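You operate a simulated robot arm through the tools that you are given. There is no shell and no other tool. Be economical: measure what you need, move in short steps, check, and stop when the job is done.

You run a simulated robot arm. Do the job below in one go: nothing can be reset, and whatever is moved stays where it is left.

## Task
Fill the tub with water to the dark line and cover it again.
Fine: tap closed, chute back over the bucket. Where these are worked on the way, their far stop is far enough and under half their travel is too little: chute.

The check looks at the end state, three seconds after you hand in, the way a careful person would. Anything else that was tipped, shoved, dropped, spilled or broken makes it a failure. Lids that push on must go on centred and level and be pressed home; caps that screw on are set level and turned clockwise until they are tight.

## Robot
A 7-joint arm with a two-finger parallel gripper on a trunk, on a base that drives. Base frame: it is fixed to the floor where the robot stands at the start and does not move with it; the origin is under the middle of the robot, x ahead of it, y to its left, z up; the surface under the hand at the start is at about z = 0.756. Units: m, rad, N and s.
With the tool pointing down near the work surface it reaches from about 0.32 to 0.74 m from the robot's upright axis, wherever it stands. Its first joint turns from -2.007 to 2.007 rad. Places, roughly: bobbin [0, -1.5, 1.5]; chute [0.9, 0, 0.9]; drain lever [0.5, 0, 0.4]; empty bobbin [0, -1.75, 1.5]; hank [-1.25, -0.25, 1]; mug [1.25, 0, 0.5]; peg [-1, -2.25, 1.25]; reel crank [-1.1, -2.2, 0.9]; reel lever [-1.1, -2.2, 0.6]; tap lever [0.9, 0.1, 1]; thread bar [-1, -1.75, 0.5]; tub [0.6, 0.2, 0.6]; tub lid [0.6, 0.2, 0.7]; wringer crank [0.1, 0.6, 0.9]; wringer lever [0, 0.5, 0.9]. Payload 3.91 kg.
The tool frame sits at the grasp point between the pads (the TCP): z along the fingers, y along the line on which they close. The tips reach 0.03 m beyond it. Largest opening 0.11 m; finger width 0.02, thickness 0.01; the body of the gripper, 0.048 by 0.112 m, starts 0.055 m behind the TCP.
Orientation is that of the tool frame in the base frame, as [roll, pitch, yaw] about the fixed x, y, z axes, in that order (R = Rz(yaw) Ry(pitch) Rx(roll)). With the fingers straight down and closing along the base's y, the tool's x points along the base's -x, its y along +y and its z along -z.

## Interface
- The arm moves only by the tool apply_moves. Its argument "targets" is a list of rows, each a list of 2 entries, a list of its own where there are three numbers: the shift along the tool's x, y, z in m, then the turn, a rotation vector about the tool's x, y, z in rad. In form: [[[dx, dy, dz], [rx, ry, rz]], ...]. A call has 1 to 20 rows; each row shifts and turns the commanded pose from where the row before left it, along the tool's axes as they then stand. "claw" is the gripper command, from -1 (shut) to 1 (fully open), values between in proportion, set as the call begins (left out, the last holds). Rows are played at 5 a second. More than 0.05 m and 0.15 rad between two rows, or a gripper value outside its range, and nothing of the call is played. A pose out of reach is approached as far as the arm can. The call stops where the force on the tool passes 50 N (or 10 N more than at its start, if that is more) or the arm is blocked; 0.2 s more then pass. Each finger travels about 0.108 m/s and halts on what it meets, pressing with about 30 N; the grip force reading is that of the motor and also rises with nothing between the fingers. The clock runs only during rows and for 0.2 s after the last one: add rows that do not move to give the fingers time. It gives the time, the measured TCP pose, the force on the tool (base axes), the opening and the grip force at its end, in the units of the frame above (readings bear some noise), with the torque about the TCP (base axes, N m) and any sound that the robot's microphone picked up, and new pictures: "views" is both (left out), scene, wrist or none.
- Cameras (640 x 400 px; columns grow to the right, rows downward): "scene" is now at [0.0073, 0.1859, 1.6303]; the picture's right is [0.45, -0.89, 0.00], its down [-0.70, -0.35, -0.62] and it looks along [0.55, 0.28, -0.79] (base axes); focal length 263 px, centre (320, 200). "wrist" rides on the gripper at [0.072, 0.017, -0.103] in the tool frame; the picture's right is [-0.23, 0.97, 0.00], its down [-0.76, -0.18, -0.62] and it looks along [-0.61, -0.14, 0.78] (tool axes); focal length 222 px, centre (320, 200). There is no depth. A picture from a camera that has moved, and an enlarged one, comes with that camera's place and axes in the base frame and with its lens.
- raise_lower(by): slides the trunk up (or, below 0, down) by that many m; the arm and the scene camera ride with it, the base frame stays. It gives what a move gives, with no picture.
- roll_base(legs): drives the robot by 1 to 6 legs, each [ahead, turn to the left] in m and rad, along the robot's own axes; the way and the turn of a leg run together, so that a leg with both is an arc; at most 1.5 m and 3.142 rad a leg. The arm and the cameras ride along, it lands a little off, and it stops where it bumps. It gives what a move gives, and a new picture of the scene camera.
- aim_head(pan, tilt): turns the head with the scene camera to pan (to the left, within 2.705 rad either way) and tilt (down, from -0.506 to 1.204), counted from straight ahead of the robot. It gives what a move gives, and a new picture of the scene camera.
- zoom(camera, box): a new picture of the part [left, top, right, bottom] of that camera's present view, enlarged. The clock stands still meanwhile.
- close_job(): hands the job in; it is judged then, once.

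Go step by step. Nothing tells you exact positions but the pictures and the camera data: compare them with the known pose of the tool, close in by small moves and look again before you grip or let go. The budget is 120 turns and 260 pictures, counting those below and the enlarged ones. Unless the task says otherwise, let go and move clear before handing in, and close with one line.

The tools are called after "Emit:" by a JSON object that holds its "name" and its "arguments". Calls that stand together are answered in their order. apply_moves: Moves the arm, as the interface text tells. Its arguments: {"type":"object","properties":{"targets":{"type":"array","items":{"type":"array"}},"claw":{"type":"number"},"views":{"type":"string","enum":["both","scene","wrist","none"]}},"required":["targets"]} The other tools are called the same way: raise_lower (by) slides the trunk up or down; roll_base (legs) drives the base; aim_head (pan, tilt) turns the head that bears the scene camera; zoom (camera, box) takes an enlarged picture of a part of a camera's view; close_job () hands the job in.

At the start:

```text
t: 0.0
position: [0.4903, 0.1796, 1.3661]
orientation: [3.141, 0.001, 3.141]
ft_force: [-0.2, 0.3, -0.2]
ft_torque: [0.01, 0.01, -0.01]
grip_width: 0.11
gripper_force: 0.0
trunk travel left (down, up): [-0.75, 0.24]
robot x, y, heading: [0.0023, 0.0007, -0.002]
head pan, tilt: [0.463, 0.904]
```

scene: 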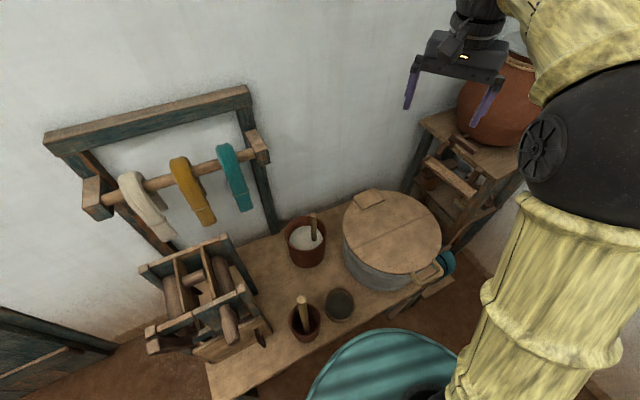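
wrist: 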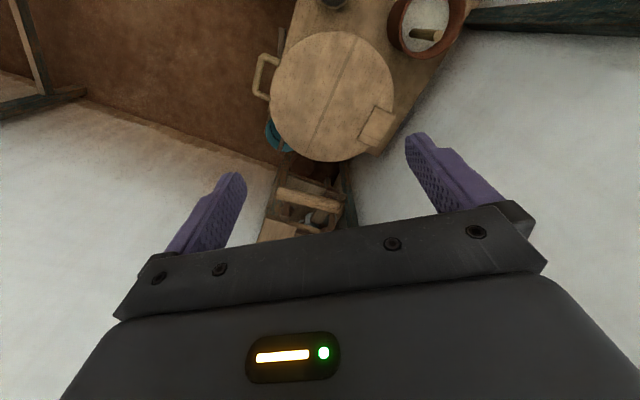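

I see the lidded tub on a bench, and behind it a stand with a clay jar, a tap and a chute. I'll zoom in and aim the head for a better look.

Emit:
{"name": "zoom", "arguments": {"camera": "scene", "box": [320, 60, 540, 320]}}

Emit:
{"name": "zoom", "arguments": {"camera": "wrist", "box": [200, 0, 500, 250]}}

Emit:
{"name": "aim_head", "arguments": {"pan": 0.1, "tilt": 0.75}}

```text
1.54 times, centred on (430, 190) of scene
camera zoom: at [0.0073, 0.1859, 1.6303], right [0.45, -0.89, 0.0], down [-0.7, -0.35, -0.62], along [0.55, 0.28, -0.79], focal length 405 px, centre (151, 215)
```

zoom: 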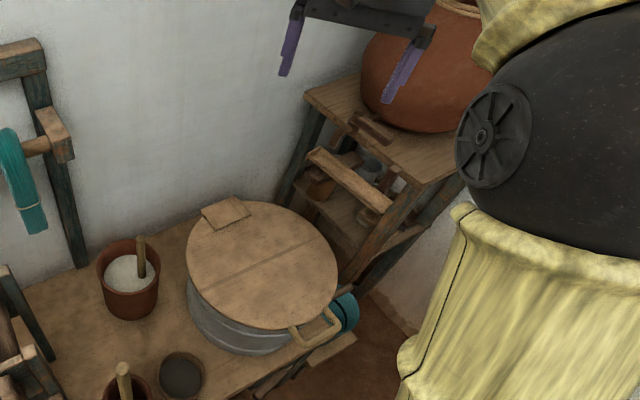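

```text
1.60 times, centred on (350, 125) of wrist
camera zoom: at [0.419, 0.1969, 1.4685], right [0.23, 0.97, 0.0], down [0.76, -0.18, 0.62], along [0.61, -0.14, -0.78], focal length 355 px, centre (272, 320)
```

zoom: 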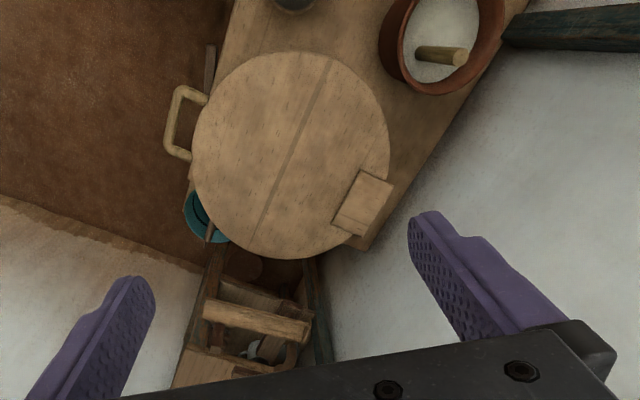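

```text
t: 0.8
position: [0.4907, 0.1799, 1.3662]
orientation: [-3.141, 0.0, 3.142]
ft_force: [-0.5, 0.3, 0.2]
ft_torque: [-0.01, 0.0, 0.0]
grip_width: 0.1101
gripper_force: 0.1
trunk travel left (down, up): [-0.75, 0.24]
robot x, y, heading: [0.0012, -0.003, 0.005]
head pan, tilt: [0.099, 0.75]
camera scene: at [0.0223, 0.1607, 1.6424], right [0.1, -0.99, 0.0], down [-0.68, -0.07, -0.73], along [0.73, 0.07, -0.68], focal length 263 px, centre (320, 200)
```

scene: 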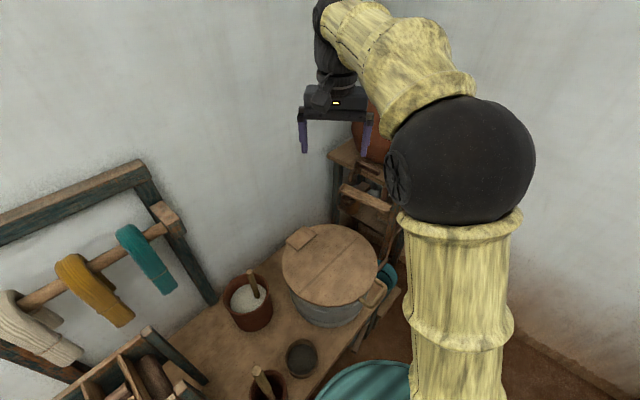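

The arm blocks the view of the stand, so I'll move the hand left to clear it.

Emit:
{"name": "apply_moves", "arguments": {"targets": [[[0.01, 0.05, 0], [0, 0, 0]], [[0.01, 0.05, 0], [0, 0, 0]], [[0.01, 0.05, 0], [0, 0, 0]], [[0.01, 0.05, 0], [0, 0, 0]], [[0.01, 0.05, 0], [0, 0, 0]], [[0.02, 0.04, 0], [0, 0, 0]], [[0.03, 0.04, 0], [0, 0, 0]], [[0, 0, 0], [0, 0, 0]]], "views": "both"}}

```text
refused: row 1 steps farther than a row can; nothing moved
```

Emit:
{"name": "apply_moves", "arguments": {"targets": [[[0.01, 0.045, 0], [0, 0, 0]], [[0.01, 0.045, 0], [0, 0, 0]], [[0.01, 0.045, 0], [0, 0, 0]], [[0.01, 0.045, 0], [0, 0, 0]], [[0.01, 0.045, 0], [0, 0, 0]], [[0.02, 0.04, 0], [0, 0, 0]], [[0.02, 0.04, 0], [0, 0, 0]], [[0, 0, 0], [0, 0, 0]]], "views": "both"}}

```text
t: 2.6
position: [0.4132, 0.4561, 1.3632]
orientation: [3.141, 0.001, -3.141]
ft_force: [0.1, 0.2, -0.3]
ft_torque: [0.01, 0.05, -0.03]
grip_width: 0.1102
gripper_force: 0.1
out of reach, approached as far as the arm can: row 7
trunk travel left (down, up): [-0.75, 0.24]
robot x, y, heading: [0.0025, 0.0012, 0.002]
head pan, tilt: [0.099, 0.75]
camera scene: at [0.0224, 0.1621, 1.6423], right [0.1, -0.99, 0.0], down [-0.68, -0.07, -0.73], along [0.73, 0.07, -0.68], focal length 263 px, centre (320, 200)
camera wrist: at [0.3411, 0.4742, 1.4656], right [0.23, 0.97, 0.0], down [0.76, -0.18, 0.62], along [0.61, -0.14, -0.78], focal length 222 px, centre (320, 200)
```

scene: 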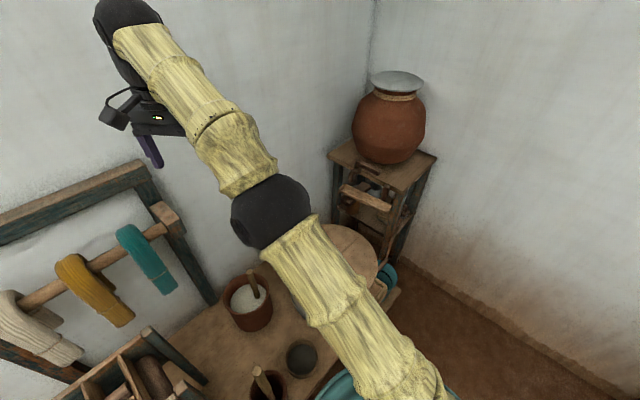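
wrist: 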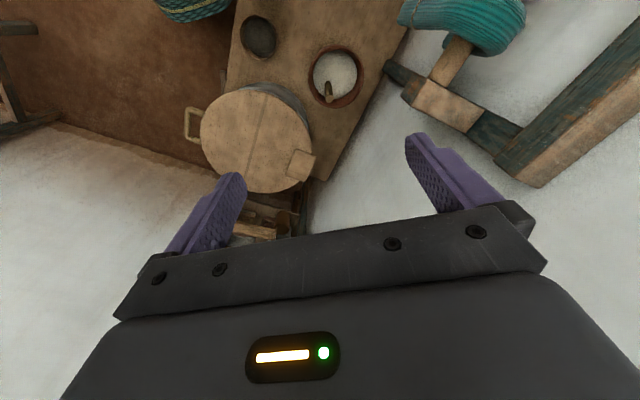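

Emit:
{"name": "zoom", "arguments": {"camera": "scene", "box": [310, 60, 460, 310]}}

Emit:
{"name": "zoom", "arguments": {"camera": "scene", "box": [325, 140, 445, 215]}}

Emit:
{"name": "zoom", "arguments": {"camera": "wrist", "box": [170, 60, 350, 240]}}

```text
1.60 times, centred on (385, 185) of scene
camera zoom: at [0.0224, 0.1621, 1.6423], right [0.1, -0.99, 0.0], down [-0.68, -0.07, -0.73], along [0.73, 0.07, -0.68], focal length 421 px, centre (216, 224)
```

zoom: 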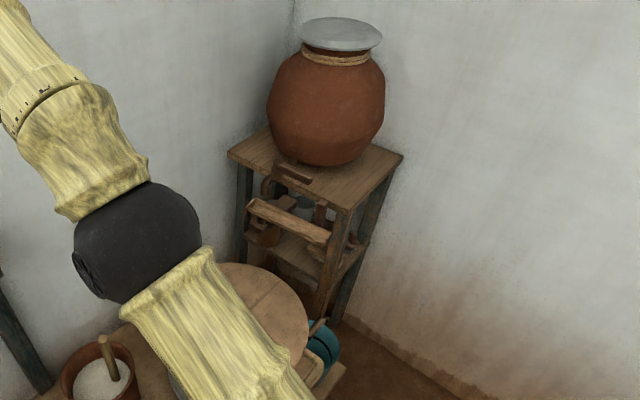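

```text
5.33 times, centred on (385, 178) of scene
camera zoom: at [0.0224, 0.1621, 1.6423], right [0.1, -0.99, 0.0], down [-0.68, -0.07, -0.73], along [0.73, 0.07, -0.68], focal length 1404 px, centre (-27, 320)
```

zoom: 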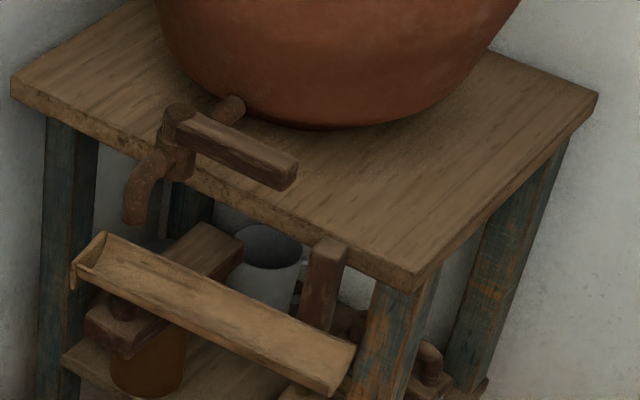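

```text
2.22 times, centred on (260, 150) of wrist
camera zoom: at [0.3411, 0.4742, 1.4656], right [0.23, 0.97, 0.0], down [0.76, -0.18, 0.62], along [0.61, -0.14, -0.78], focal length 494 px, centre (453, 311)
```

zoom: 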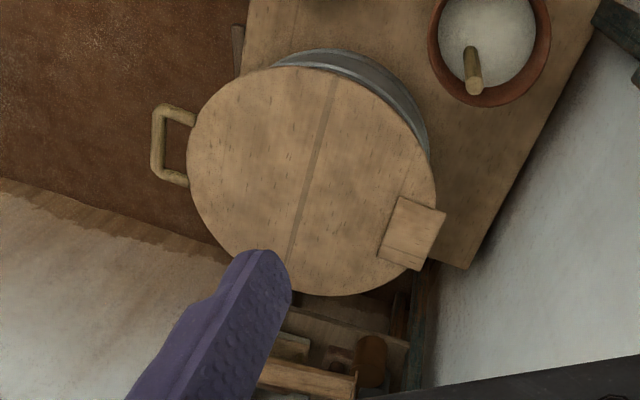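

The stand has a tap with a lever and a trough-like chute. I'll swing the arm to the right to get views from another side.

Emit:
{"name": "apply_moves", "arguments": {"targets": [[[0, -0.049, 0], [0, 0, 0]], [[0, -0.049, 0], [0, 0, 0]], [[0, -0.049, 0], [0, 0, 0]], [[0, -0.049, 0], [0, 0, 0]], [[0, -0.049, 0], [0, 0, 0]], [[0, -0.049, 0], [0, 0, 0]], [[0, -0.049, 0], [0, 0, 0]], [[0, -0.049, 0], [0, 0, 0]], [[0, -0.049, 0], [0, 0, 0]], [[0, -0.049, 0], [0, 0, 0]], [[0, -0.049, 0], [0, 0, 0]], [[0, -0.049, 0], [0, 0, 0]], [[0, -0.049, 0], [0, 0, 0]], [[0, -0.049, 0], [0, 0, 0]], [[0, -0.049, 0], [0, 0, 0]], [[0, 0, 0], [0, 0, 0]]], "views": "both"}}

```text
t: 6.0
position: [0.4178, -0.281, 1.3677]
orientation: [-3.141, 0.0, 3.14]
ft_force: [-0.7, 0.8, 0.1]
ft_torque: [-0.04, 0.02, -0.02]
grip_width: 0.1098
gripper_force: 0.1
trunk travel left (down, up): [-0.75, 0.24]
robot x, y, heading: [0.0013, -0.0011, 0.001]
head pan, tilt: [0.099, 0.75]
camera scene: at [0.0219, 0.1615, 1.6424], right [0.1, -0.99, 0.0], down [-0.68, -0.07, -0.73], along [0.73, 0.07, -0.68], focal length 263 px, centre (320, 200)
camera wrist: at [0.3457, -0.263, 1.4706], right [0.23, 0.97, 0.0], down [0.76, -0.18, 0.62], along [0.61, -0.14, -0.78], focal length 222 px, centre (320, 200)
```

scene: 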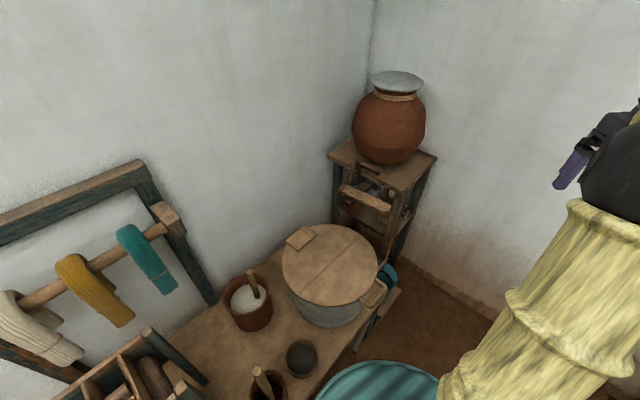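
wrist: 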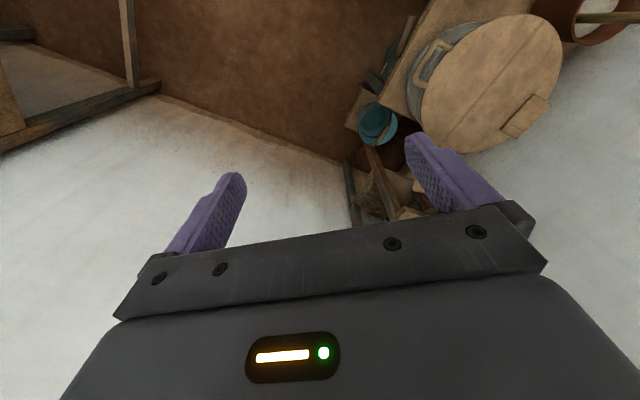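

Emit:
{"name": "zoom", "arguments": {"camera": "wrist", "box": [330, 0, 570, 220]}}

Emit:
{"name": "zoom", "arguments": {"camera": "scene", "box": [270, 210, 410, 340]}}

Emit:
{"name": "zoom", "arguments": {"camera": "scene", "box": [325, 140, 445, 270]}}

```text
1.82 times, centred on (450, 110) of wrist
camera zoom: at [0.3457, -0.263, 1.4706], right [0.23, 0.97, 0.0], down [0.76, -0.18, 0.62], along [0.61, -0.14, -0.78], focal length 404 px, centre (84, 364)
```

zoom: 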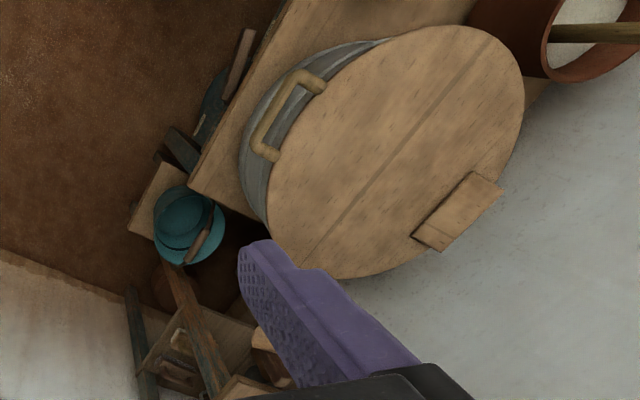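

```text
3.08 times, centred on (340, 275) of scene
camera zoom: at [0.0219, 0.1615, 1.6424], right [0.1, -0.99, 0.0], down [-0.68, -0.07, -0.73], along [0.73, 0.07, -0.68], focal length 810 px, centre (258, -31)
```

zoom: 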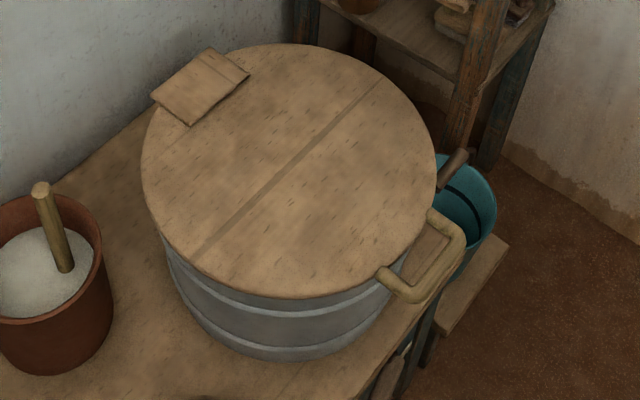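

```text
3.08 times, centred on (385, 205) of scene
camera zoom: at [0.0219, 0.1615, 1.6424], right [0.1, -0.99, 0.0], down [-0.68, -0.07, -0.73], along [0.73, 0.07, -0.68], focal length 810 px, centre (120, 185)
```

zoom: 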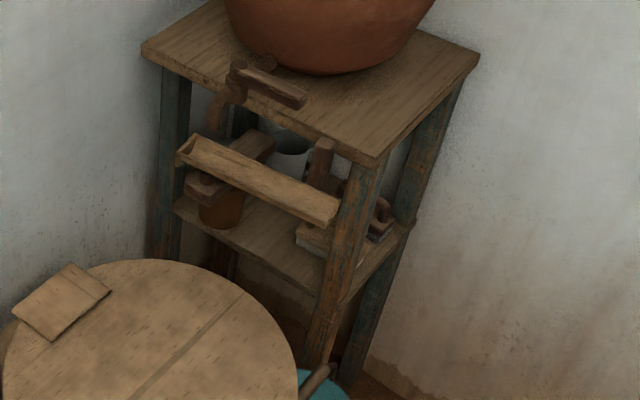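

From the pictures, the bench runs diagonally and the lid is hinged on its wall side with a loop handle on the front. The chute pivots under the tap, and a teal bucket sits low at the front. I'll drive to a spot in front of them to look closer.

Emit:
{"name": "roll_base", "arguments": {"legs": [[0, -0.8], [0.42, 0], [0, 1.65]]}}

Emit:
{"name": "aim_head", "arguments": {"pan": -0.2, "tilt": 0.8}}

```text
t: 17.8
position: [0.7716, -0.1491, 1.3672]
orientation: [3.141, 0.0, -2.263]
ft_force: [0.8, 0.3, 0.5]
ft_torque: [0.0, 0.0, -0.01]
grip_width: 0.1098
gripper_force: 0.0
trunk travel left (down, up): [-0.75, 0.24]
robot x, y, heading: [0.2869, -0.2914, 0.879]
head pan, tilt: [0.099, 0.75]
camera scene: at [0.1773, -0.1713, 1.6424], right [0.83, -0.56, 0.0], down [-0.38, -0.57, -0.73], along [0.41, 0.61, -0.68], focal length 263 px, centre (320, 200)
```

scene: 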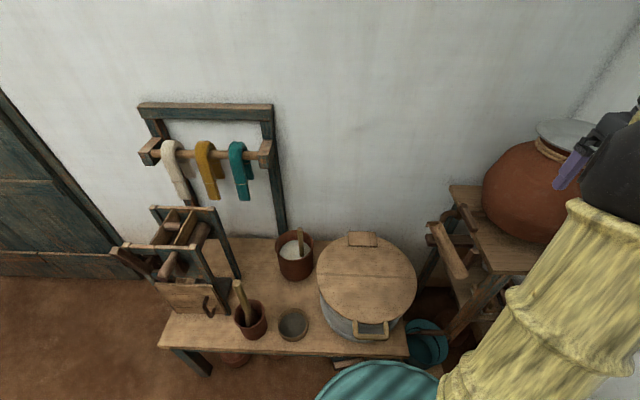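

```text
t: 18.6
position: [0.7705, -0.1494, 1.3672]
orientation: [-3.14, 0.002, -2.264]
ft_force: [0.5, 0.0, -0.2]
ft_torque: [0.0, 0.01, 0.0]
grip_width: 0.11
gripper_force: 0.1
trunk travel left (down, up): [-0.75, 0.24]
robot x, y, heading: [0.2884, -0.292, 0.877]
head pan, tilt: [-0.201, 0.799]
camera scene: at [0.1938, -0.1894, 1.6385], right [0.63, -0.78, 0.0], down [-0.56, -0.45, -0.7], along [0.54, 0.44, -0.72], focal length 263 px, centre (320, 200)
```

scene: 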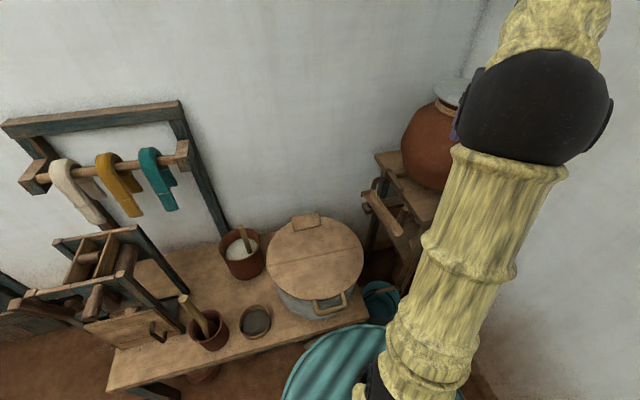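

Layout is now clearer: lid centre is near (0.63, 0.175, 0.71) and the handle near (0.52, 0.03, 0.70). I'll zoom in for the mechanisms.

Emit:
{"name": "zoom", "arguments": {"camera": "scene", "box": [340, 130, 460, 260]}}

Emit:
{"name": "zoom", "arguments": {"camera": "scene", "box": [250, 200, 410, 340]}}

Emit:
{"name": "apply_moves", "arguments": {"targets": [[[0, 0, 0], [0, 0, 0]]], "views": "wrist"}}

```text
3.08 times, centred on (400, 195) of scene
camera zoom: at [0.1938, -0.1894, 1.6385], right [0.63, -0.78, 0.0], down [-0.56, -0.45, -0.7], along [0.54, 0.44, -0.72], focal length 810 px, centre (74, 215)
```

zoom: 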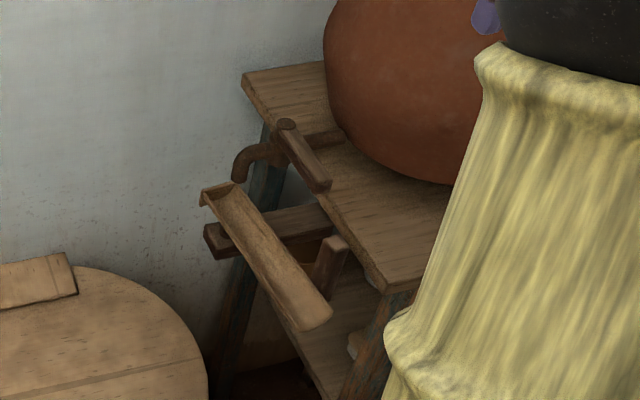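

```text
2.86 times, centred on (330, 270) of scene
camera zoom: at [0.1938, -0.1894, 1.6385], right [0.63, -0.78, 0.0], down [-0.56, -0.45, -0.7], along [0.54, 0.44, -0.72], focal length 752 px, centre (291, 0)
```

zoom: 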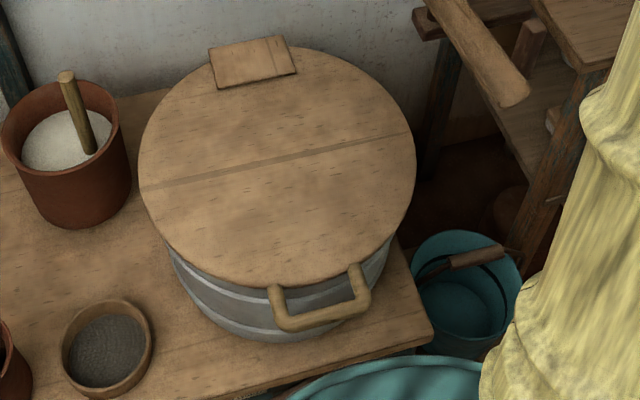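

```text
t: 18.9
position: [0.7701, -0.1483, 1.3681]
orientation: [-3.141, 0.002, -2.265]
ft_force: [0.1, -0.1, -0.9]
ft_torque: [0.01, -0.03, 0.01]
grip_width: 0.1098
gripper_force: 0.1
trunk travel left (down, up): [-0.75, 0.24]
robot x, y, heading: [0.284, -0.2937, 0.882]
head pan, tilt: [-0.201, 0.799]
camera wrist: at [0.7117, -0.1934, 1.4701], right [-0.6, 0.8, 0.0], down [0.62, 0.47, 0.62], along [0.5, 0.38, -0.78], focal length 222 px, centre (320, 200)
```

wrist: 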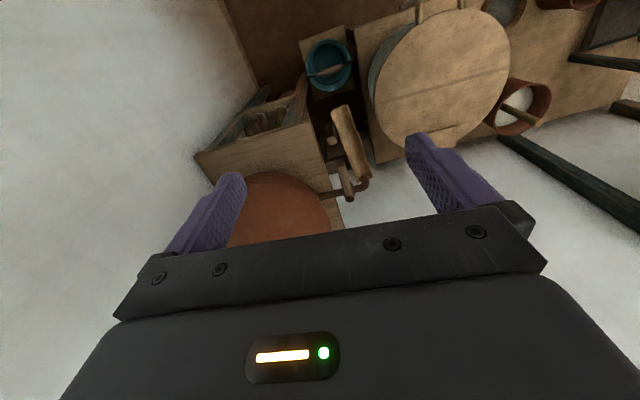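

Emit:
{"name": "zoom", "arguments": {"camera": "wrist", "box": [290, 80, 410, 210]}}

Emit:
{"name": "zoom", "arguments": {"camera": "scene", "box": [365, 160, 425, 235]}}

```text
3.08 times, centred on (350, 145) of wrist
camera zoom: at [0.7117, -0.1934, 1.4701], right [-0.6, 0.8, 0.0], down [0.62, 0.47, 0.62], along [0.5, 0.38, -0.78], focal length 684 px, centre (228, 369)
```

zoom: 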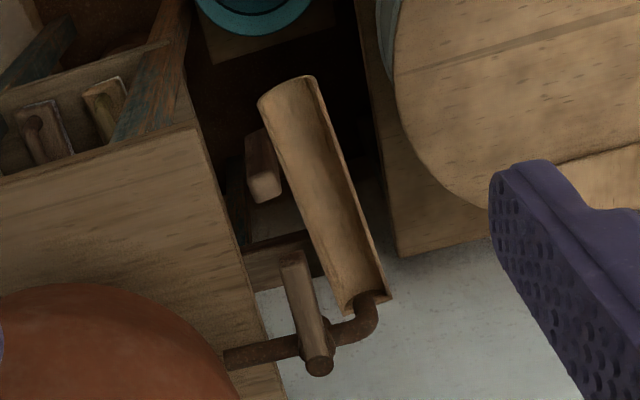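

```text
5.33 times, centred on (395, 198) of scene
camera zoom: at [0.1939, -0.1894, 1.6385], right [0.63, -0.78, 0.0], down [-0.56, -0.45, -0.7], along [0.54, 0.44, -0.72], focal length 1404 px, centre (-80, 213)
```

zoom: 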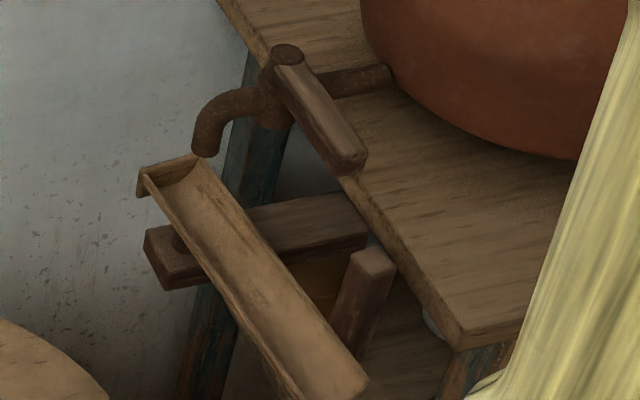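

The chute pivots under the spout and its upright peg (top near (0.884, -0.027, 0.93)) acts as the handle. The tap lever points toward the front, pivoting at (0.96, 0.10, 0.98). I'll bring the hand over the lid handle, with the fingers closing across the bar.

Emit:
{"name": "apply_moves", "arguments": {"targets": [[[0.0034, 0.0433, 0], [0, 0, 0]], [[0.0034, 0.0433, 0], [0, 0, 0]], [[0.0034, 0.0433, 0], [0, 0, 0]], [[0.0034, 0.0433, 0], [0, 0, 0]], [[0.0034, 0.0433, 0], [0, 0, 0]], [[0.0034, 0.0433, 0], [0, 0, 0]], [[0.0034, 0.0433, 0], [0, 0, 0]], [[0, 0, 0.03], [0, 0, 0.1495]], [[0, 0, 0.03], [0, 0, 0.1495]], [[0, 0, 0.03], [0, 0, 0.1495]], [[0, 0, 0.03], [0, 0, 0.1495]], [[0, 0, 0.03], [0, 0, 0.1495]], [[0, 0, 0.03], [0, 0, 0.1495]], [[0, 0, 0.03], [0, 0, 0.1495]], [[0, 0, 0.03], [0, 0, 0.1495]], [[0, 0, 0.03], [0, 0, 0.1495]], [[0, 0, 0.03], [0, 0, 0.1495]], [[0, 0, 0.03], [0, 0, 0]], [[0, 0, 0], [0, 0, 0]]], "views": "both"}}

```text
t: 22.9
position: [0.5195, 0.0268, 1.0363]
orientation: [3.14, 0.001, 2.522]
ft_force: [-0.5, 0.4, -0.4]
ft_torque: [0.02, 0.01, 0.02]
grip_width: 0.1099
gripper_force: 0.1
trunk travel left (down, up): [-0.75, 0.24]
robot x, y, heading: [0.2865, -0.2883, 0.88]
head pan, tilt: [-0.201, 0.799]
camera scene: at [0.1935, -0.1898, 1.6385], right [0.63, -0.78, 0.0], down [-0.56, -0.45, -0.7], along [0.54, 0.44, -0.72], focal length 263 px, centre (320, 200)
camera wrist: at [0.4719, 0.0823, 1.1393], right [0.75, 0.66, 0.0], down [0.52, -0.59, 0.62], along [0.41, -0.47, -0.78], focal length 222 px, centre (320, 200)
```

scene: 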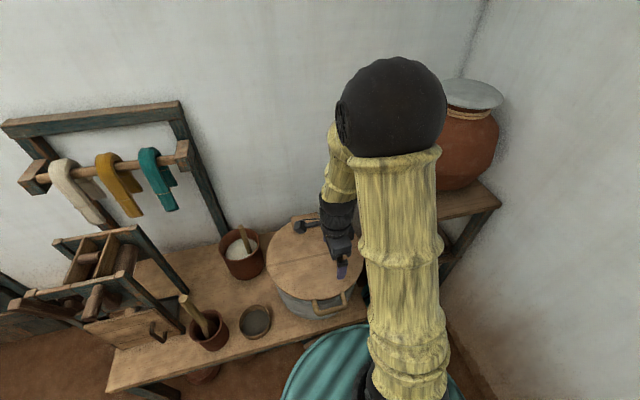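
wrist: 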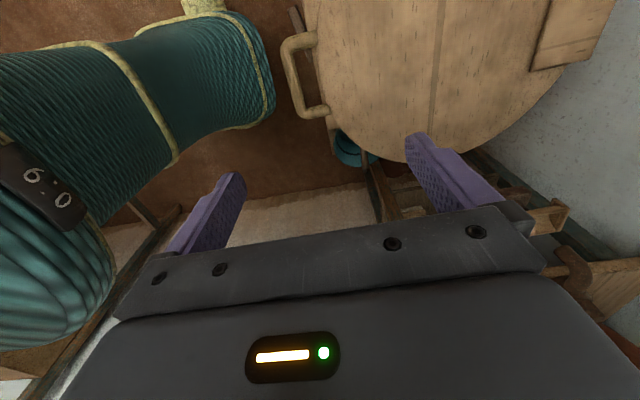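

Emit:
{"name": "zoom", "arguments": {"camera": "wrist", "box": [250, 10, 410, 130]}}

Emit:
{"name": "zoom", "arguments": {"camera": "scene", "box": [280, 240, 380, 330]}}

```text
3.33 times, centred on (330, 70) of wrist
camera zoom: at [0.4719, 0.0823, 1.1393], right [0.75, 0.66, 0.0], down [0.52, -0.59, 0.62], along [0.41, -0.47, -0.78], focal length 740 px, centre (287, 633)
```

zoom: 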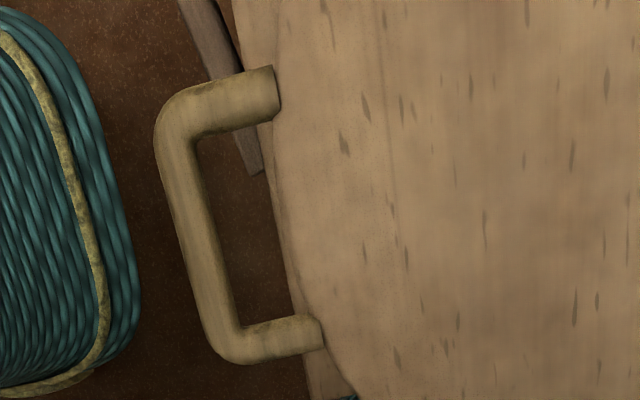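

```text
4.44 times, centred on (330, 285) of scene
camera zoom: at [0.1935, -0.1898, 1.6385], right [0.63, -0.78, 0.0], down [-0.56, -0.45, -0.7], along [0.54, 0.44, -0.72], focal length 1170 px, centre (276, -178)
```

zoom: 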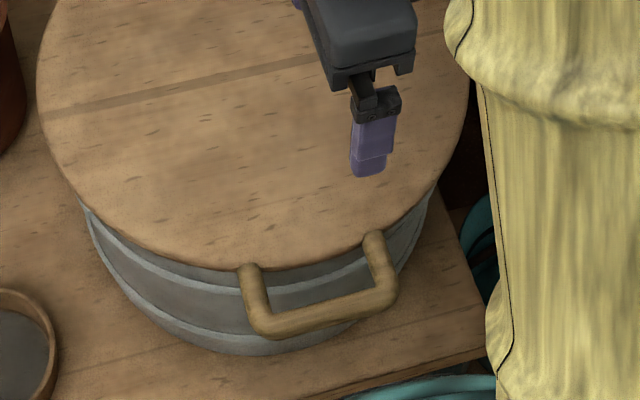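

The lid's top is at about z=0.756 and the loop bar's centre near (0.487, 0.002, 0.756). I'll part-close the fingers and descend to just above the bar.

Emit:
{"name": "apply_moves", "arguments": {"targets": [[[0.006, -0.02, 0.01], [0, 0, 0]], [[0.006, -0.019, 0.02], [0, 0, 0]], [[0, 0, 0.04], [0, 0, 0]], [[0, 0, 0.04], [0, 0, 0]], [[0, 0, 0.04], [0, 0, 0]], [[0, 0, 0.03], [0, 0, 0]], [[0, 0, 0], [0, 0, 0]]], "claw": -0.2, "views": "both"}}

Emit:
{"name": "zoom", "arguments": {"camera": "scene", "box": [280, 240, 380, 330]}}

Emit:
{"name": "zoom", "arguments": {"camera": "wrist", "box": [220, 70, 420, 230]}}

```text
t: 24.6
position: [0.4912, 0.0006, 0.8573]
orientation: [3.141, -0.001, 2.524]
ft_force: [-0.7, 0.5, -0.7]
ft_torque: [0.02, 0.02, 0.01]
grip_width: 0.0442
gripper_force: 0.0
trunk travel left (down, up): [-0.75, 0.24]
robot x, y, heading: [0.2864, -0.2875, 0.878]
head pan, tilt: [-0.201, 0.799]
camera scene: at [0.1936, -0.1895, 1.6385], right [0.63, -0.78, 0.0], down [-0.56, -0.45, -0.7], along [0.54, 0.44, -0.72], focal length 263 px, centre (320, 200)
camera wrist: at [0.4417, 0.0564, 0.9602], right [0.75, 0.66, 0.0], down [0.52, -0.59, 0.62], along [0.41, -0.47, -0.78], focal length 222 px, centre (320, 200)
```

scene: 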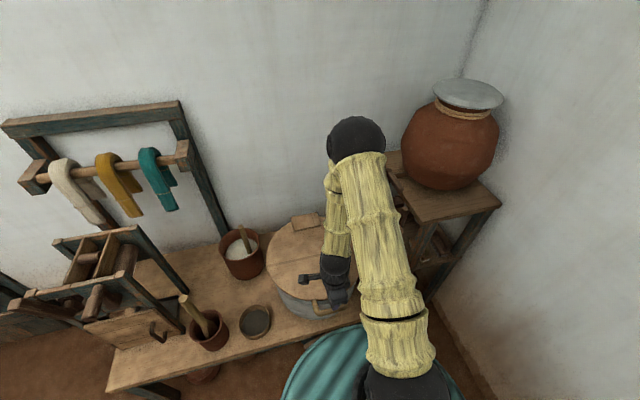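
wrist: 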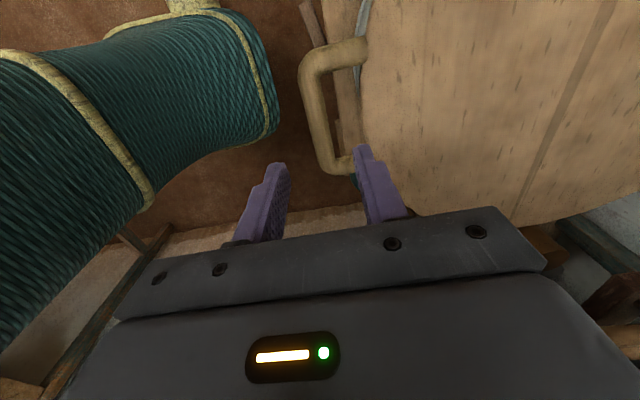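

```text
4.44 times, centred on (330, 285) of scene
camera zoom: at [0.1936, -0.1895, 1.6385], right [0.63, -0.78, 0.0], down [-0.56, -0.45, -0.7], along [0.54, 0.44, -0.72], focal length 1170 px, centre (276, -178)
```

zoom: 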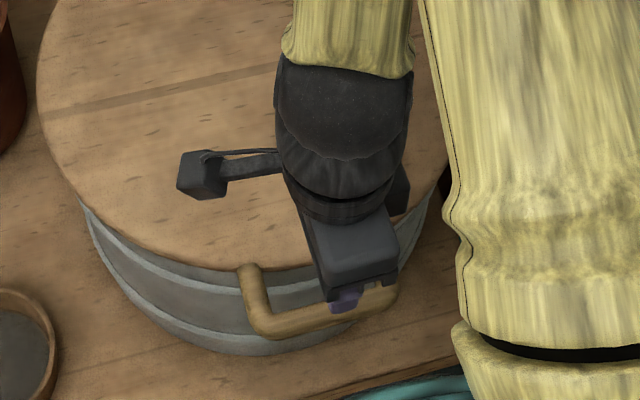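

```text
2.50 times, centred on (320, 150) of wrist
camera zoom: at [0.4417, 0.0564, 0.9602], right [0.75, 0.66, 0.0], down [0.52, -0.59, 0.62], along [0.41, -0.47, -0.78], focal length 555 px, centre (320, 325)
```

zoom: 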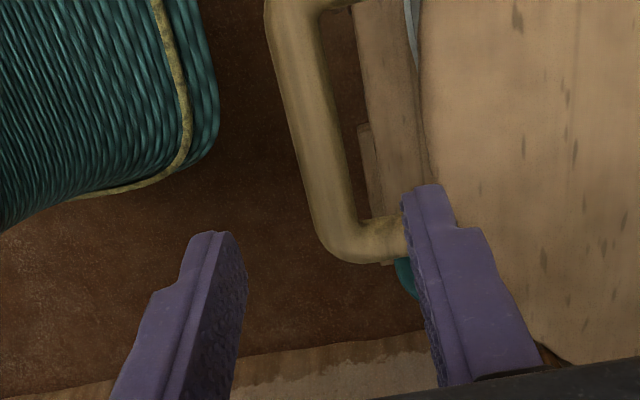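

The bar lies centred between the fingers, so I'll descend onto it.

Emit:
{"name": "apply_moves", "arguments": {"targets": [[[0.004, 0, 0.03], [0, 0, 0]], [[0, 0, 0.03], [0, 0, 0]], [[0, 0, 0.028], [0, 0, 0]], [[0, 0, 0], [0, 0, 0]]], "views": "wrist"}}

Emit:
{"name": "zoom", "arguments": {"camera": "wrist", "box": [220, 70, 420, 230]}}

```text
t: 25.6
position: [0.4859, 0.0034, 0.7698]
orientation: [-3.141, 0.001, 2.524]
ft_force: [0.8, 0.1, 0.2]
ft_torque: [-0.01, 0.06, 0.04]
grip_width: 0.0441
gripper_force: 0.1
trunk travel left (down, up): [-0.75, 0.24]
robot x, y, heading: [0.2855, -0.2895, 0.879]
head pan, tilt: [-0.201, 0.799]
camera wrist: at [0.4381, 0.0597, 0.8732], right [0.75, 0.66, 0.0], down [0.52, -0.59, 0.62], along [0.41, -0.47, -0.78], focal length 222 px, centre (320, 200)
```

wrist: 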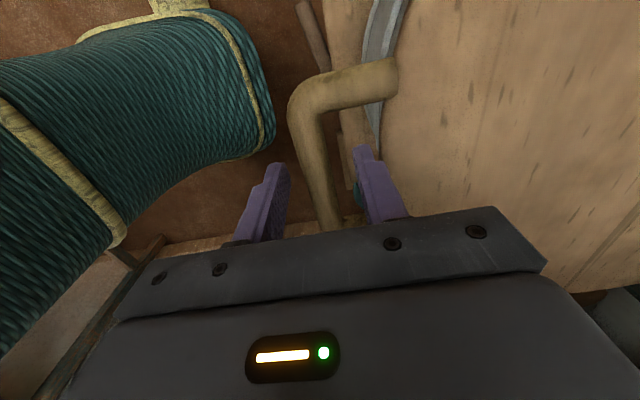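

```text
2.50 times, centred on (320, 150) of wrist
camera zoom: at [0.4381, 0.0597, 0.8732], right [0.75, 0.66, 0.0], down [0.52, -0.59, 0.62], along [0.41, -0.47, -0.78], focal length 555 px, centre (320, 325)
```

zoom: 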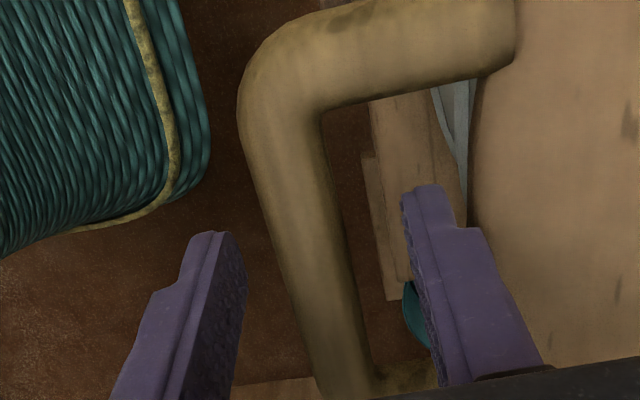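

Emit:
{"name": "apply_moves", "arguments": {"targets": [[[0, 0, -0.008], [0, 0, 0]], [[0, 0, 0], [0, 0, 0]], [[0, 0, 0], [0, 0, 0]], [[0, 0, 0], [0, 0, 0]]], "claw": -1, "views": "wrist"}}

```text
t: 26.6
position: [0.4862, 0.0024, 0.7798]
orientation: [-3.14, 0.0, 2.524]
ft_force: [-1.3, -6.4, -3.4]
ft_torque: [-0.34, -0.15, -0.03]
grip_width: 0.0188
gripper_force: 45.1
trunk travel left (down, up): [-0.75, 0.24]
robot x, y, heading: [0.2887, -0.2888, 0.88]
head pan, tilt: [-0.201, 0.799]
camera wrist: at [0.4376, 0.0588, 0.8817], right [0.75, 0.66, 0.0], down [0.52, -0.59, 0.62], along [0.41, -0.47, -0.78], focal length 222 px, centre (320, 200)
```

wrist: 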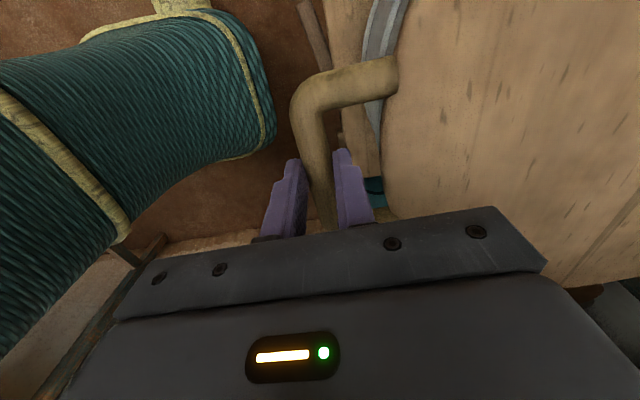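

The bar is gripped. I'll lift a little along an arc about the hinge to test it.

Emit:
{"name": "apply_moves", "arguments": {"targets": [[[0, 0.0003, -0.015], [0, 0, 0]], [[0, 0.0009, -0.015], [0, 0, 0]], [[0, 0.0015, -0.015], [0, 0, 0]], [[0, 0.002, -0.015], [0, 0, 0]], [[0, 0, 0], [0, 0, 0]]], "views": "both"}}

Emit:
{"name": "zoom", "arguments": {"camera": "scene", "box": [250, 200, 390, 340]}}

```text
t: 27.8
position: [0.4878, 0.0055, 0.8381]
orientation: [3.141, 0.001, 2.524]
ft_force: [3.8, -9.7, -2.1]
ft_torque: [-0.13, -0.16, -0.02]
grip_width: 0.0188
gripper_force: 45.6
trunk travel left (down, up): [-0.75, 0.24]
robot x, y, heading: [0.2892, -0.2912, 0.875]
head pan, tilt: [-0.201, 0.799]
camera scene: at [0.1944, -0.1906, 1.6386], right [0.63, -0.78, 0.0], down [-0.56, -0.45, -0.7], along [0.54, 0.44, -0.72], focal length 263 px, centre (320, 200)
camera wrist: at [0.4402, 0.0625, 0.9414], right [0.75, 0.66, 0.0], down [0.52, -0.59, 0.62], along [0.41, -0.47, -0.78], focal length 222 px, centre (320, 200)
```

scene: 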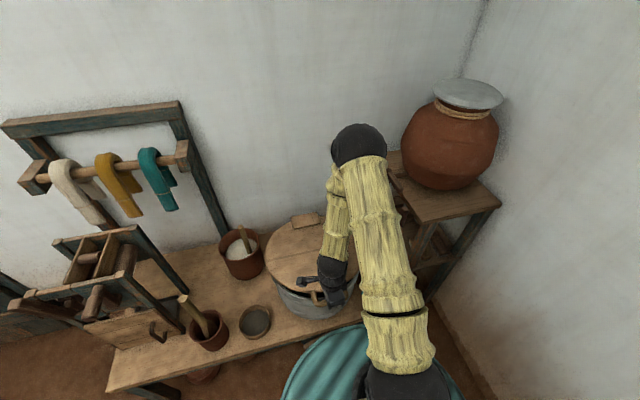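
wrist: 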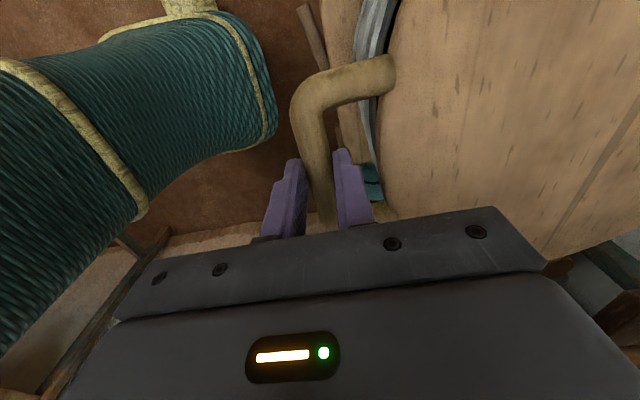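

```text
2.86 times, centred on (320, 270) of scene
camera zoom: at [0.1944, -0.1906, 1.6386], right [0.63, -0.78, 0.0], down [-0.56, -0.45, -0.7], along [0.54, 0.44, -0.72], focal length 752 px, centre (320, 0)
```

zoom: 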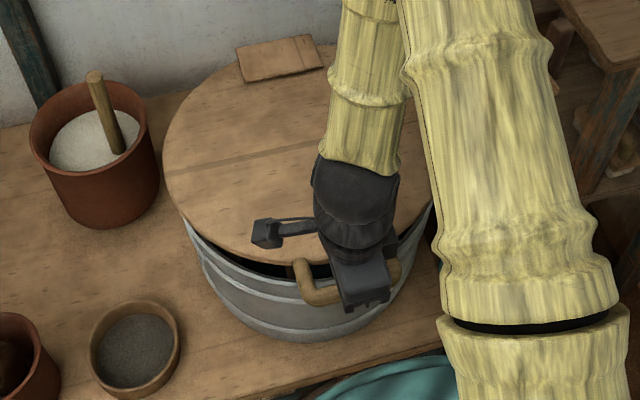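

It swings up freely. Continuing the arc.

Emit:
{"name": "apply_moves", "arguments": {"targets": [[[0, 0.0077, -0.0362], [0, 0, 0]], [[0, 0.0113, -0.0352], [0, 0, 0]], [[0, 0.0148, -0.034], [0, 0, 0]], [[0, 0.018, -0.0322], [0, 0, 0]], [[0, 0.0212, -0.0304], [0, 0, 0]], [[0, 0, 0], [0, 0, 0]]], "views": "both"}}

```text
t: 28.9
position: [0.5182, 0.0467, 0.9861]
orientation: [-3.118, -0.003, 2.522]
ft_force: [-9.7, -22.5, 9.0]
ft_torque: [-1.13, 0.26, -0.04]
grip_width: 0.0191
gripper_force: 44.8
trunk travel left (down, up): [-0.75, 0.24]
robot x, y, heading: [0.2863, -0.2937, 0.88]
head pan, tilt: [-0.201, 0.799]
stopped in row 5: the force on the tool passed its limit at 51 N (the readings are from after the stop); the commanded pose is now the measured one
camera scene: at [0.1931, -0.1914, 1.6385], right [0.63, -0.78, 0.0], down [-0.56, -0.45, -0.7], along [0.54, 0.44, -0.72], focal length 263 px, centre (320, 200)
camera wrist: at [0.4713, 0.1047, 1.0886], right [0.75, 0.66, -0.03], down [0.53, -0.58, 0.62], along [0.4, -0.48, -0.78], focal length 222 px, centre (320, 200)
```

scene: 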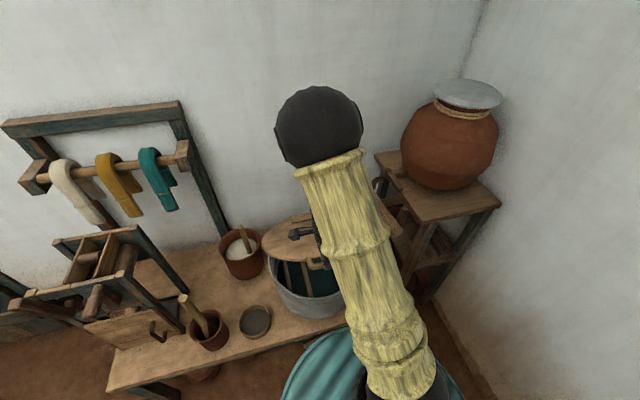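
wrist: 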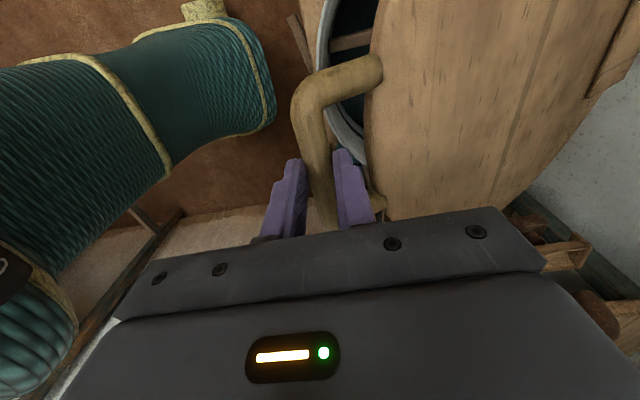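

The lid is open about 30°, but the sideways force is high, so my arc radius is a little off. I'll relax toward −v and read the force.

Emit:
{"name": "apply_moves", "arguments": {"targets": [[[0, -0.006, 0], [0, 0, 0]], [[0, 0, 0], [0, 0, 0]]], "views": "none"}}

```text
t: 29.5
position: [0.5176, 0.0473, 0.9875]
orientation: [-3.131, -0.002, 2.524]
ft_force: [-0.2, -5.4, -0.9]
ft_torque: [0.22, 0.56, -0.1]
grip_width: 0.0187
gripper_force: 44.5
trunk travel left (down, up): [-0.75, 0.24]
robot x, y, heading: [0.2862, -0.2876, 0.874]
head pan, tilt: [-0.201, 0.799]
```

Emit:
{"name": "apply_moves", "arguments": {"targets": [[[0, 0.011, -0.0172], [0, 0, 0]], [[0, 0.0113, -0.0168], [0, 0, 0]], [[0, 0.0123, -0.0158], [0, 0, 0]], [[0, 0.0128, -0.0153], [0, 0, 0]], [[0, 0.0138, -0.0145], [0, 0, 0]], [[0, 0.0144, -0.0139], [0, 0, 0]], [[0, 0.0151, -0.013], [0, 0, 0]], [[0, 0.0157, -0.0124], [0, 0, 0]], [[0, 0.0163, -0.0115], [0, 0, 0]], [[0, 0.0169, -0.0109], [0, 0, 0]], [[0, 0, 0], [0, 0, 0]]], "views": "both"}}

```text
t: 31.6
position: [0.5894, 0.1442, 1.1229]
orientation: [-3.13, -0.004, 2.519]
ft_force: [-9.0, -17.7, 23.5]
ft_torque: [-0.7, 0.41, -0.2]
grip_width: 0.0193
gripper_force: 44.6
trunk travel left (down, up): [-0.75, 0.24]
robot x, y, heading: [0.2879, -0.2927, 0.876]
head pan, tilt: [-0.201, 0.799]
stopped in row 10: the force on the tool passed its limit at 53 N (the readings are from after the stop); the commanded pose is now the measured one
camera scene: at [0.1903, -0.1953, 1.6386], right [0.63, -0.78, 0.0], down [-0.56, -0.45, -0.7], along [0.55, 0.44, -0.71], focal length 263 px, centre (320, 200)
camera wrist: at [0.5418, 0.2016, 1.2252], right [0.75, 0.66, -0.01], down [0.52, -0.58, 0.62], along [0.4, -0.47, -0.78], focal length 222 px, centre (320, 200)
```

scene: 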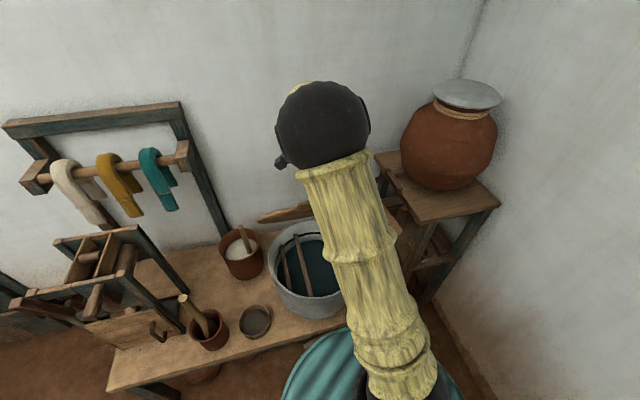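
wrist: 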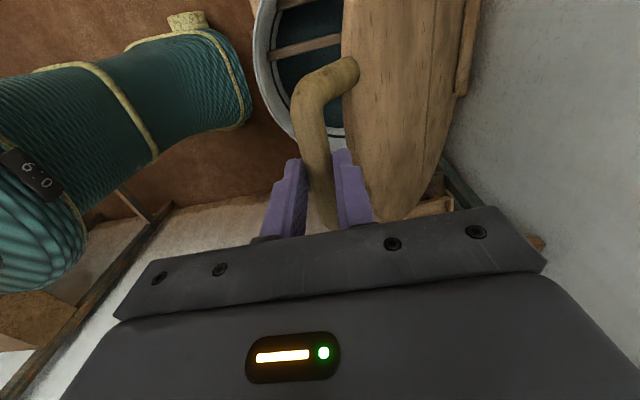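

The lid is at about 55° and the tub's dark interior is visible. I'll continue with a refined radius of about 0.43.

Emit:
{"name": "apply_moves", "arguments": {"targets": [[[0, -0.0028, -0.0039], [0, 0, 0]], [[0, 0.0107, -0.0075], [0, 0, 0]], [[0, 0.0108, -0.0074], [0, 0, 0]], [[0, 0.013, -0.0077], [0, 0, 0]], [[0, 0.0129, -0.0077], [0, 0, 0]], [[0, 0.0134, -0.0068], [0, 0, 0]], [[0, 0.0134, -0.0067], [0, 0, 0]], [[0, 0.0139, -0.0058], [0, 0, 0]], [[0, 0.0139, -0.0058], [0, 0, 0]], [[0, 0.0142, -0.0048], [0, 0, 0]], [[0, 0.0143, -0.0048], [0, 0, 0]], [[0, 0.0145, -0.0039], [0, 0, 0]], [[0, 0.0146, -0.0038], [0, 0, 0]], [[0, 0, 0], [0, 0, 0]]], "views": "both"}}

```text
t: 34.6
position: [0.6852, 0.2759, 1.1951]
orientation: [-3.131, -0.004, 2.52]
ft_force: [14.2, -10.9, 1.7]
ft_torque: [-0.34, -0.63, -0.43]
grip_width: 0.0185
gripper_force: 44.8
trunk travel left (down, up): [-0.75, 0.24]
robot x, y, heading: [0.2853, -0.2906, 0.877]
head pan, tilt: [-0.201, 0.799]
camera scene: at [0.1966, -0.1918, 1.6388], right [0.63, -0.78, 0.0], down [-0.56, -0.45, -0.7], along [0.54, 0.44, -0.72], focal length 263 px, centre (320, 200)
camera wrist: at [0.6379, 0.3339, 1.2975], right [0.75, 0.66, -0.01], down [0.52, -0.58, 0.62], along [0.4, -0.47, -0.78], focal length 222 px, centre (320, 200)
```

scene: 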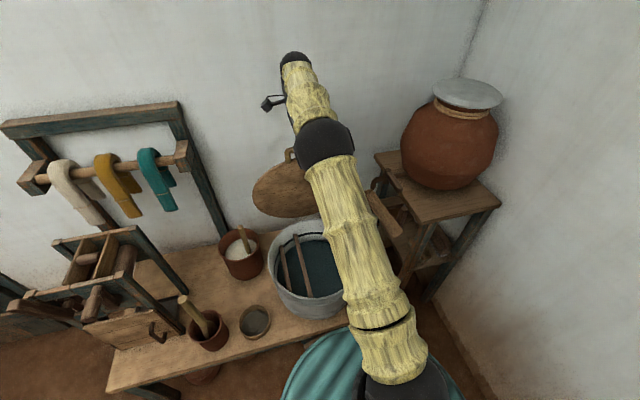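
wrist: 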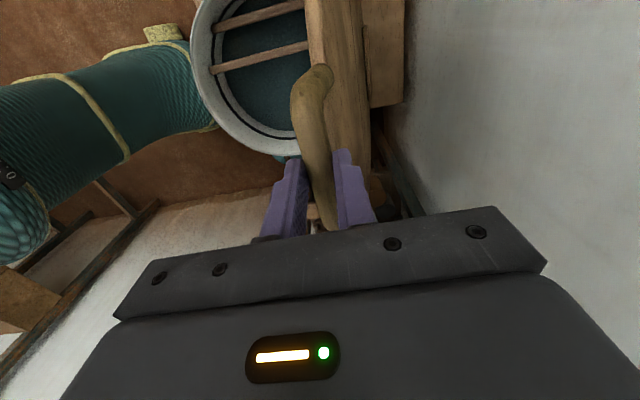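

The lid is near 78°, with the tub open below and a dark ring visible inside. Continuing past vertical toward its stop.

Emit:
{"name": "apply_moves", "arguments": {"targets": [[[0, 0.0148, -0.0028], [0, 0, 0]], [[0, 0.0148, -0.0027], [0, 0, 0]], [[0, 0.015, -0.0018], [0, 0, 0]], [[0, 0.015, -0.0017], [0, 0, 0]], [[0, 0.015, -0.0007], [0, 0, 0]], [[0, 0.0151, -0.0007], [0, 0, 0]], [[0, 0.015, 0.0004], [0, 0, 0]], [[0, 0.015, 0.0004], [0, 0, 0]], [[0, 0.015, 0.0014], [0, 0, 0]], [[0, 0.015, 0.0014], [0, 0, 0]], [[0, 0.0148, 0.0025], [0, 0, 0]], [[0, 0.0148, 0.0025], [0, 0, 0]], [[0, 0, 0], [0, 0, 0]]], "views": "both"}}

```text
t: 37.0
position: [0.6993, 0.3084, 1.1816]
orientation: [3.136, -0.003, 2.521]
ft_force: [1.7, -3.7, 22.4]
ft_torque: [0.08, -0.19, -0.59]
grip_width: 0.0186
gripper_force: 44.9
out of reach, approached as far as the arm can: row 2, 3, 4, 5, 6, 7, 8, 9, 10, 11, 12
trunk travel left (down, up): [-0.75, 0.24]
robot x, y, heading: [0.2895, -0.294, 0.875]
head pan, tilt: [-0.201, 0.799]
stopped in row 12: the force on the tool passed its limit at 57 N (the readings are from after the stop); the commanded pose is now the measured one
camera scene: at [0.1936, -0.1913, 1.6381], right [0.63, -0.78, 0.0], down [-0.56, -0.45, -0.7], along [0.54, 0.44, -0.72], focal length 263 px, centre (320, 200)
camera wrist: at [0.6507, 0.3646, 1.2844], right [0.75, 0.66, 0.01], down [0.51, -0.59, 0.62], along [0.41, -0.46, -0.78], focal length 222 px, centre (320, 200)
```

scene: 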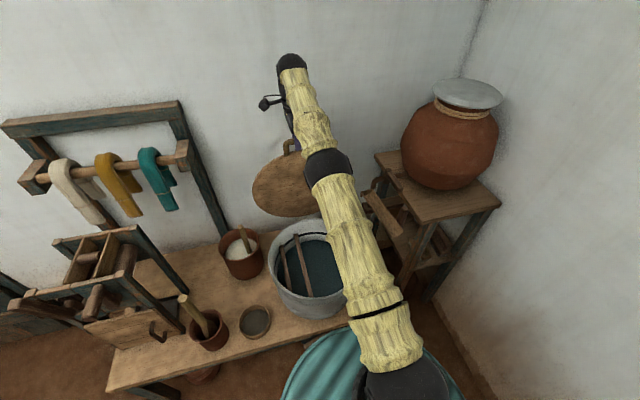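
wrist: 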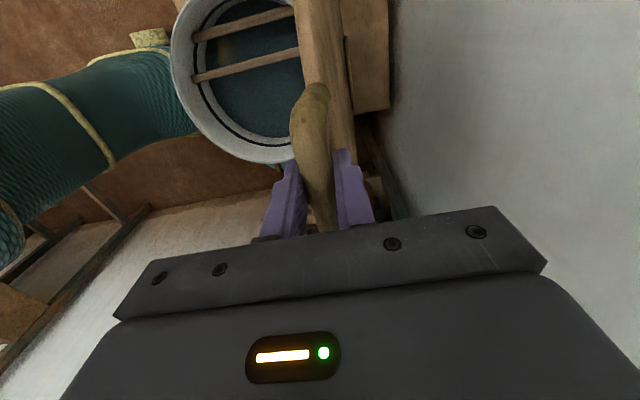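

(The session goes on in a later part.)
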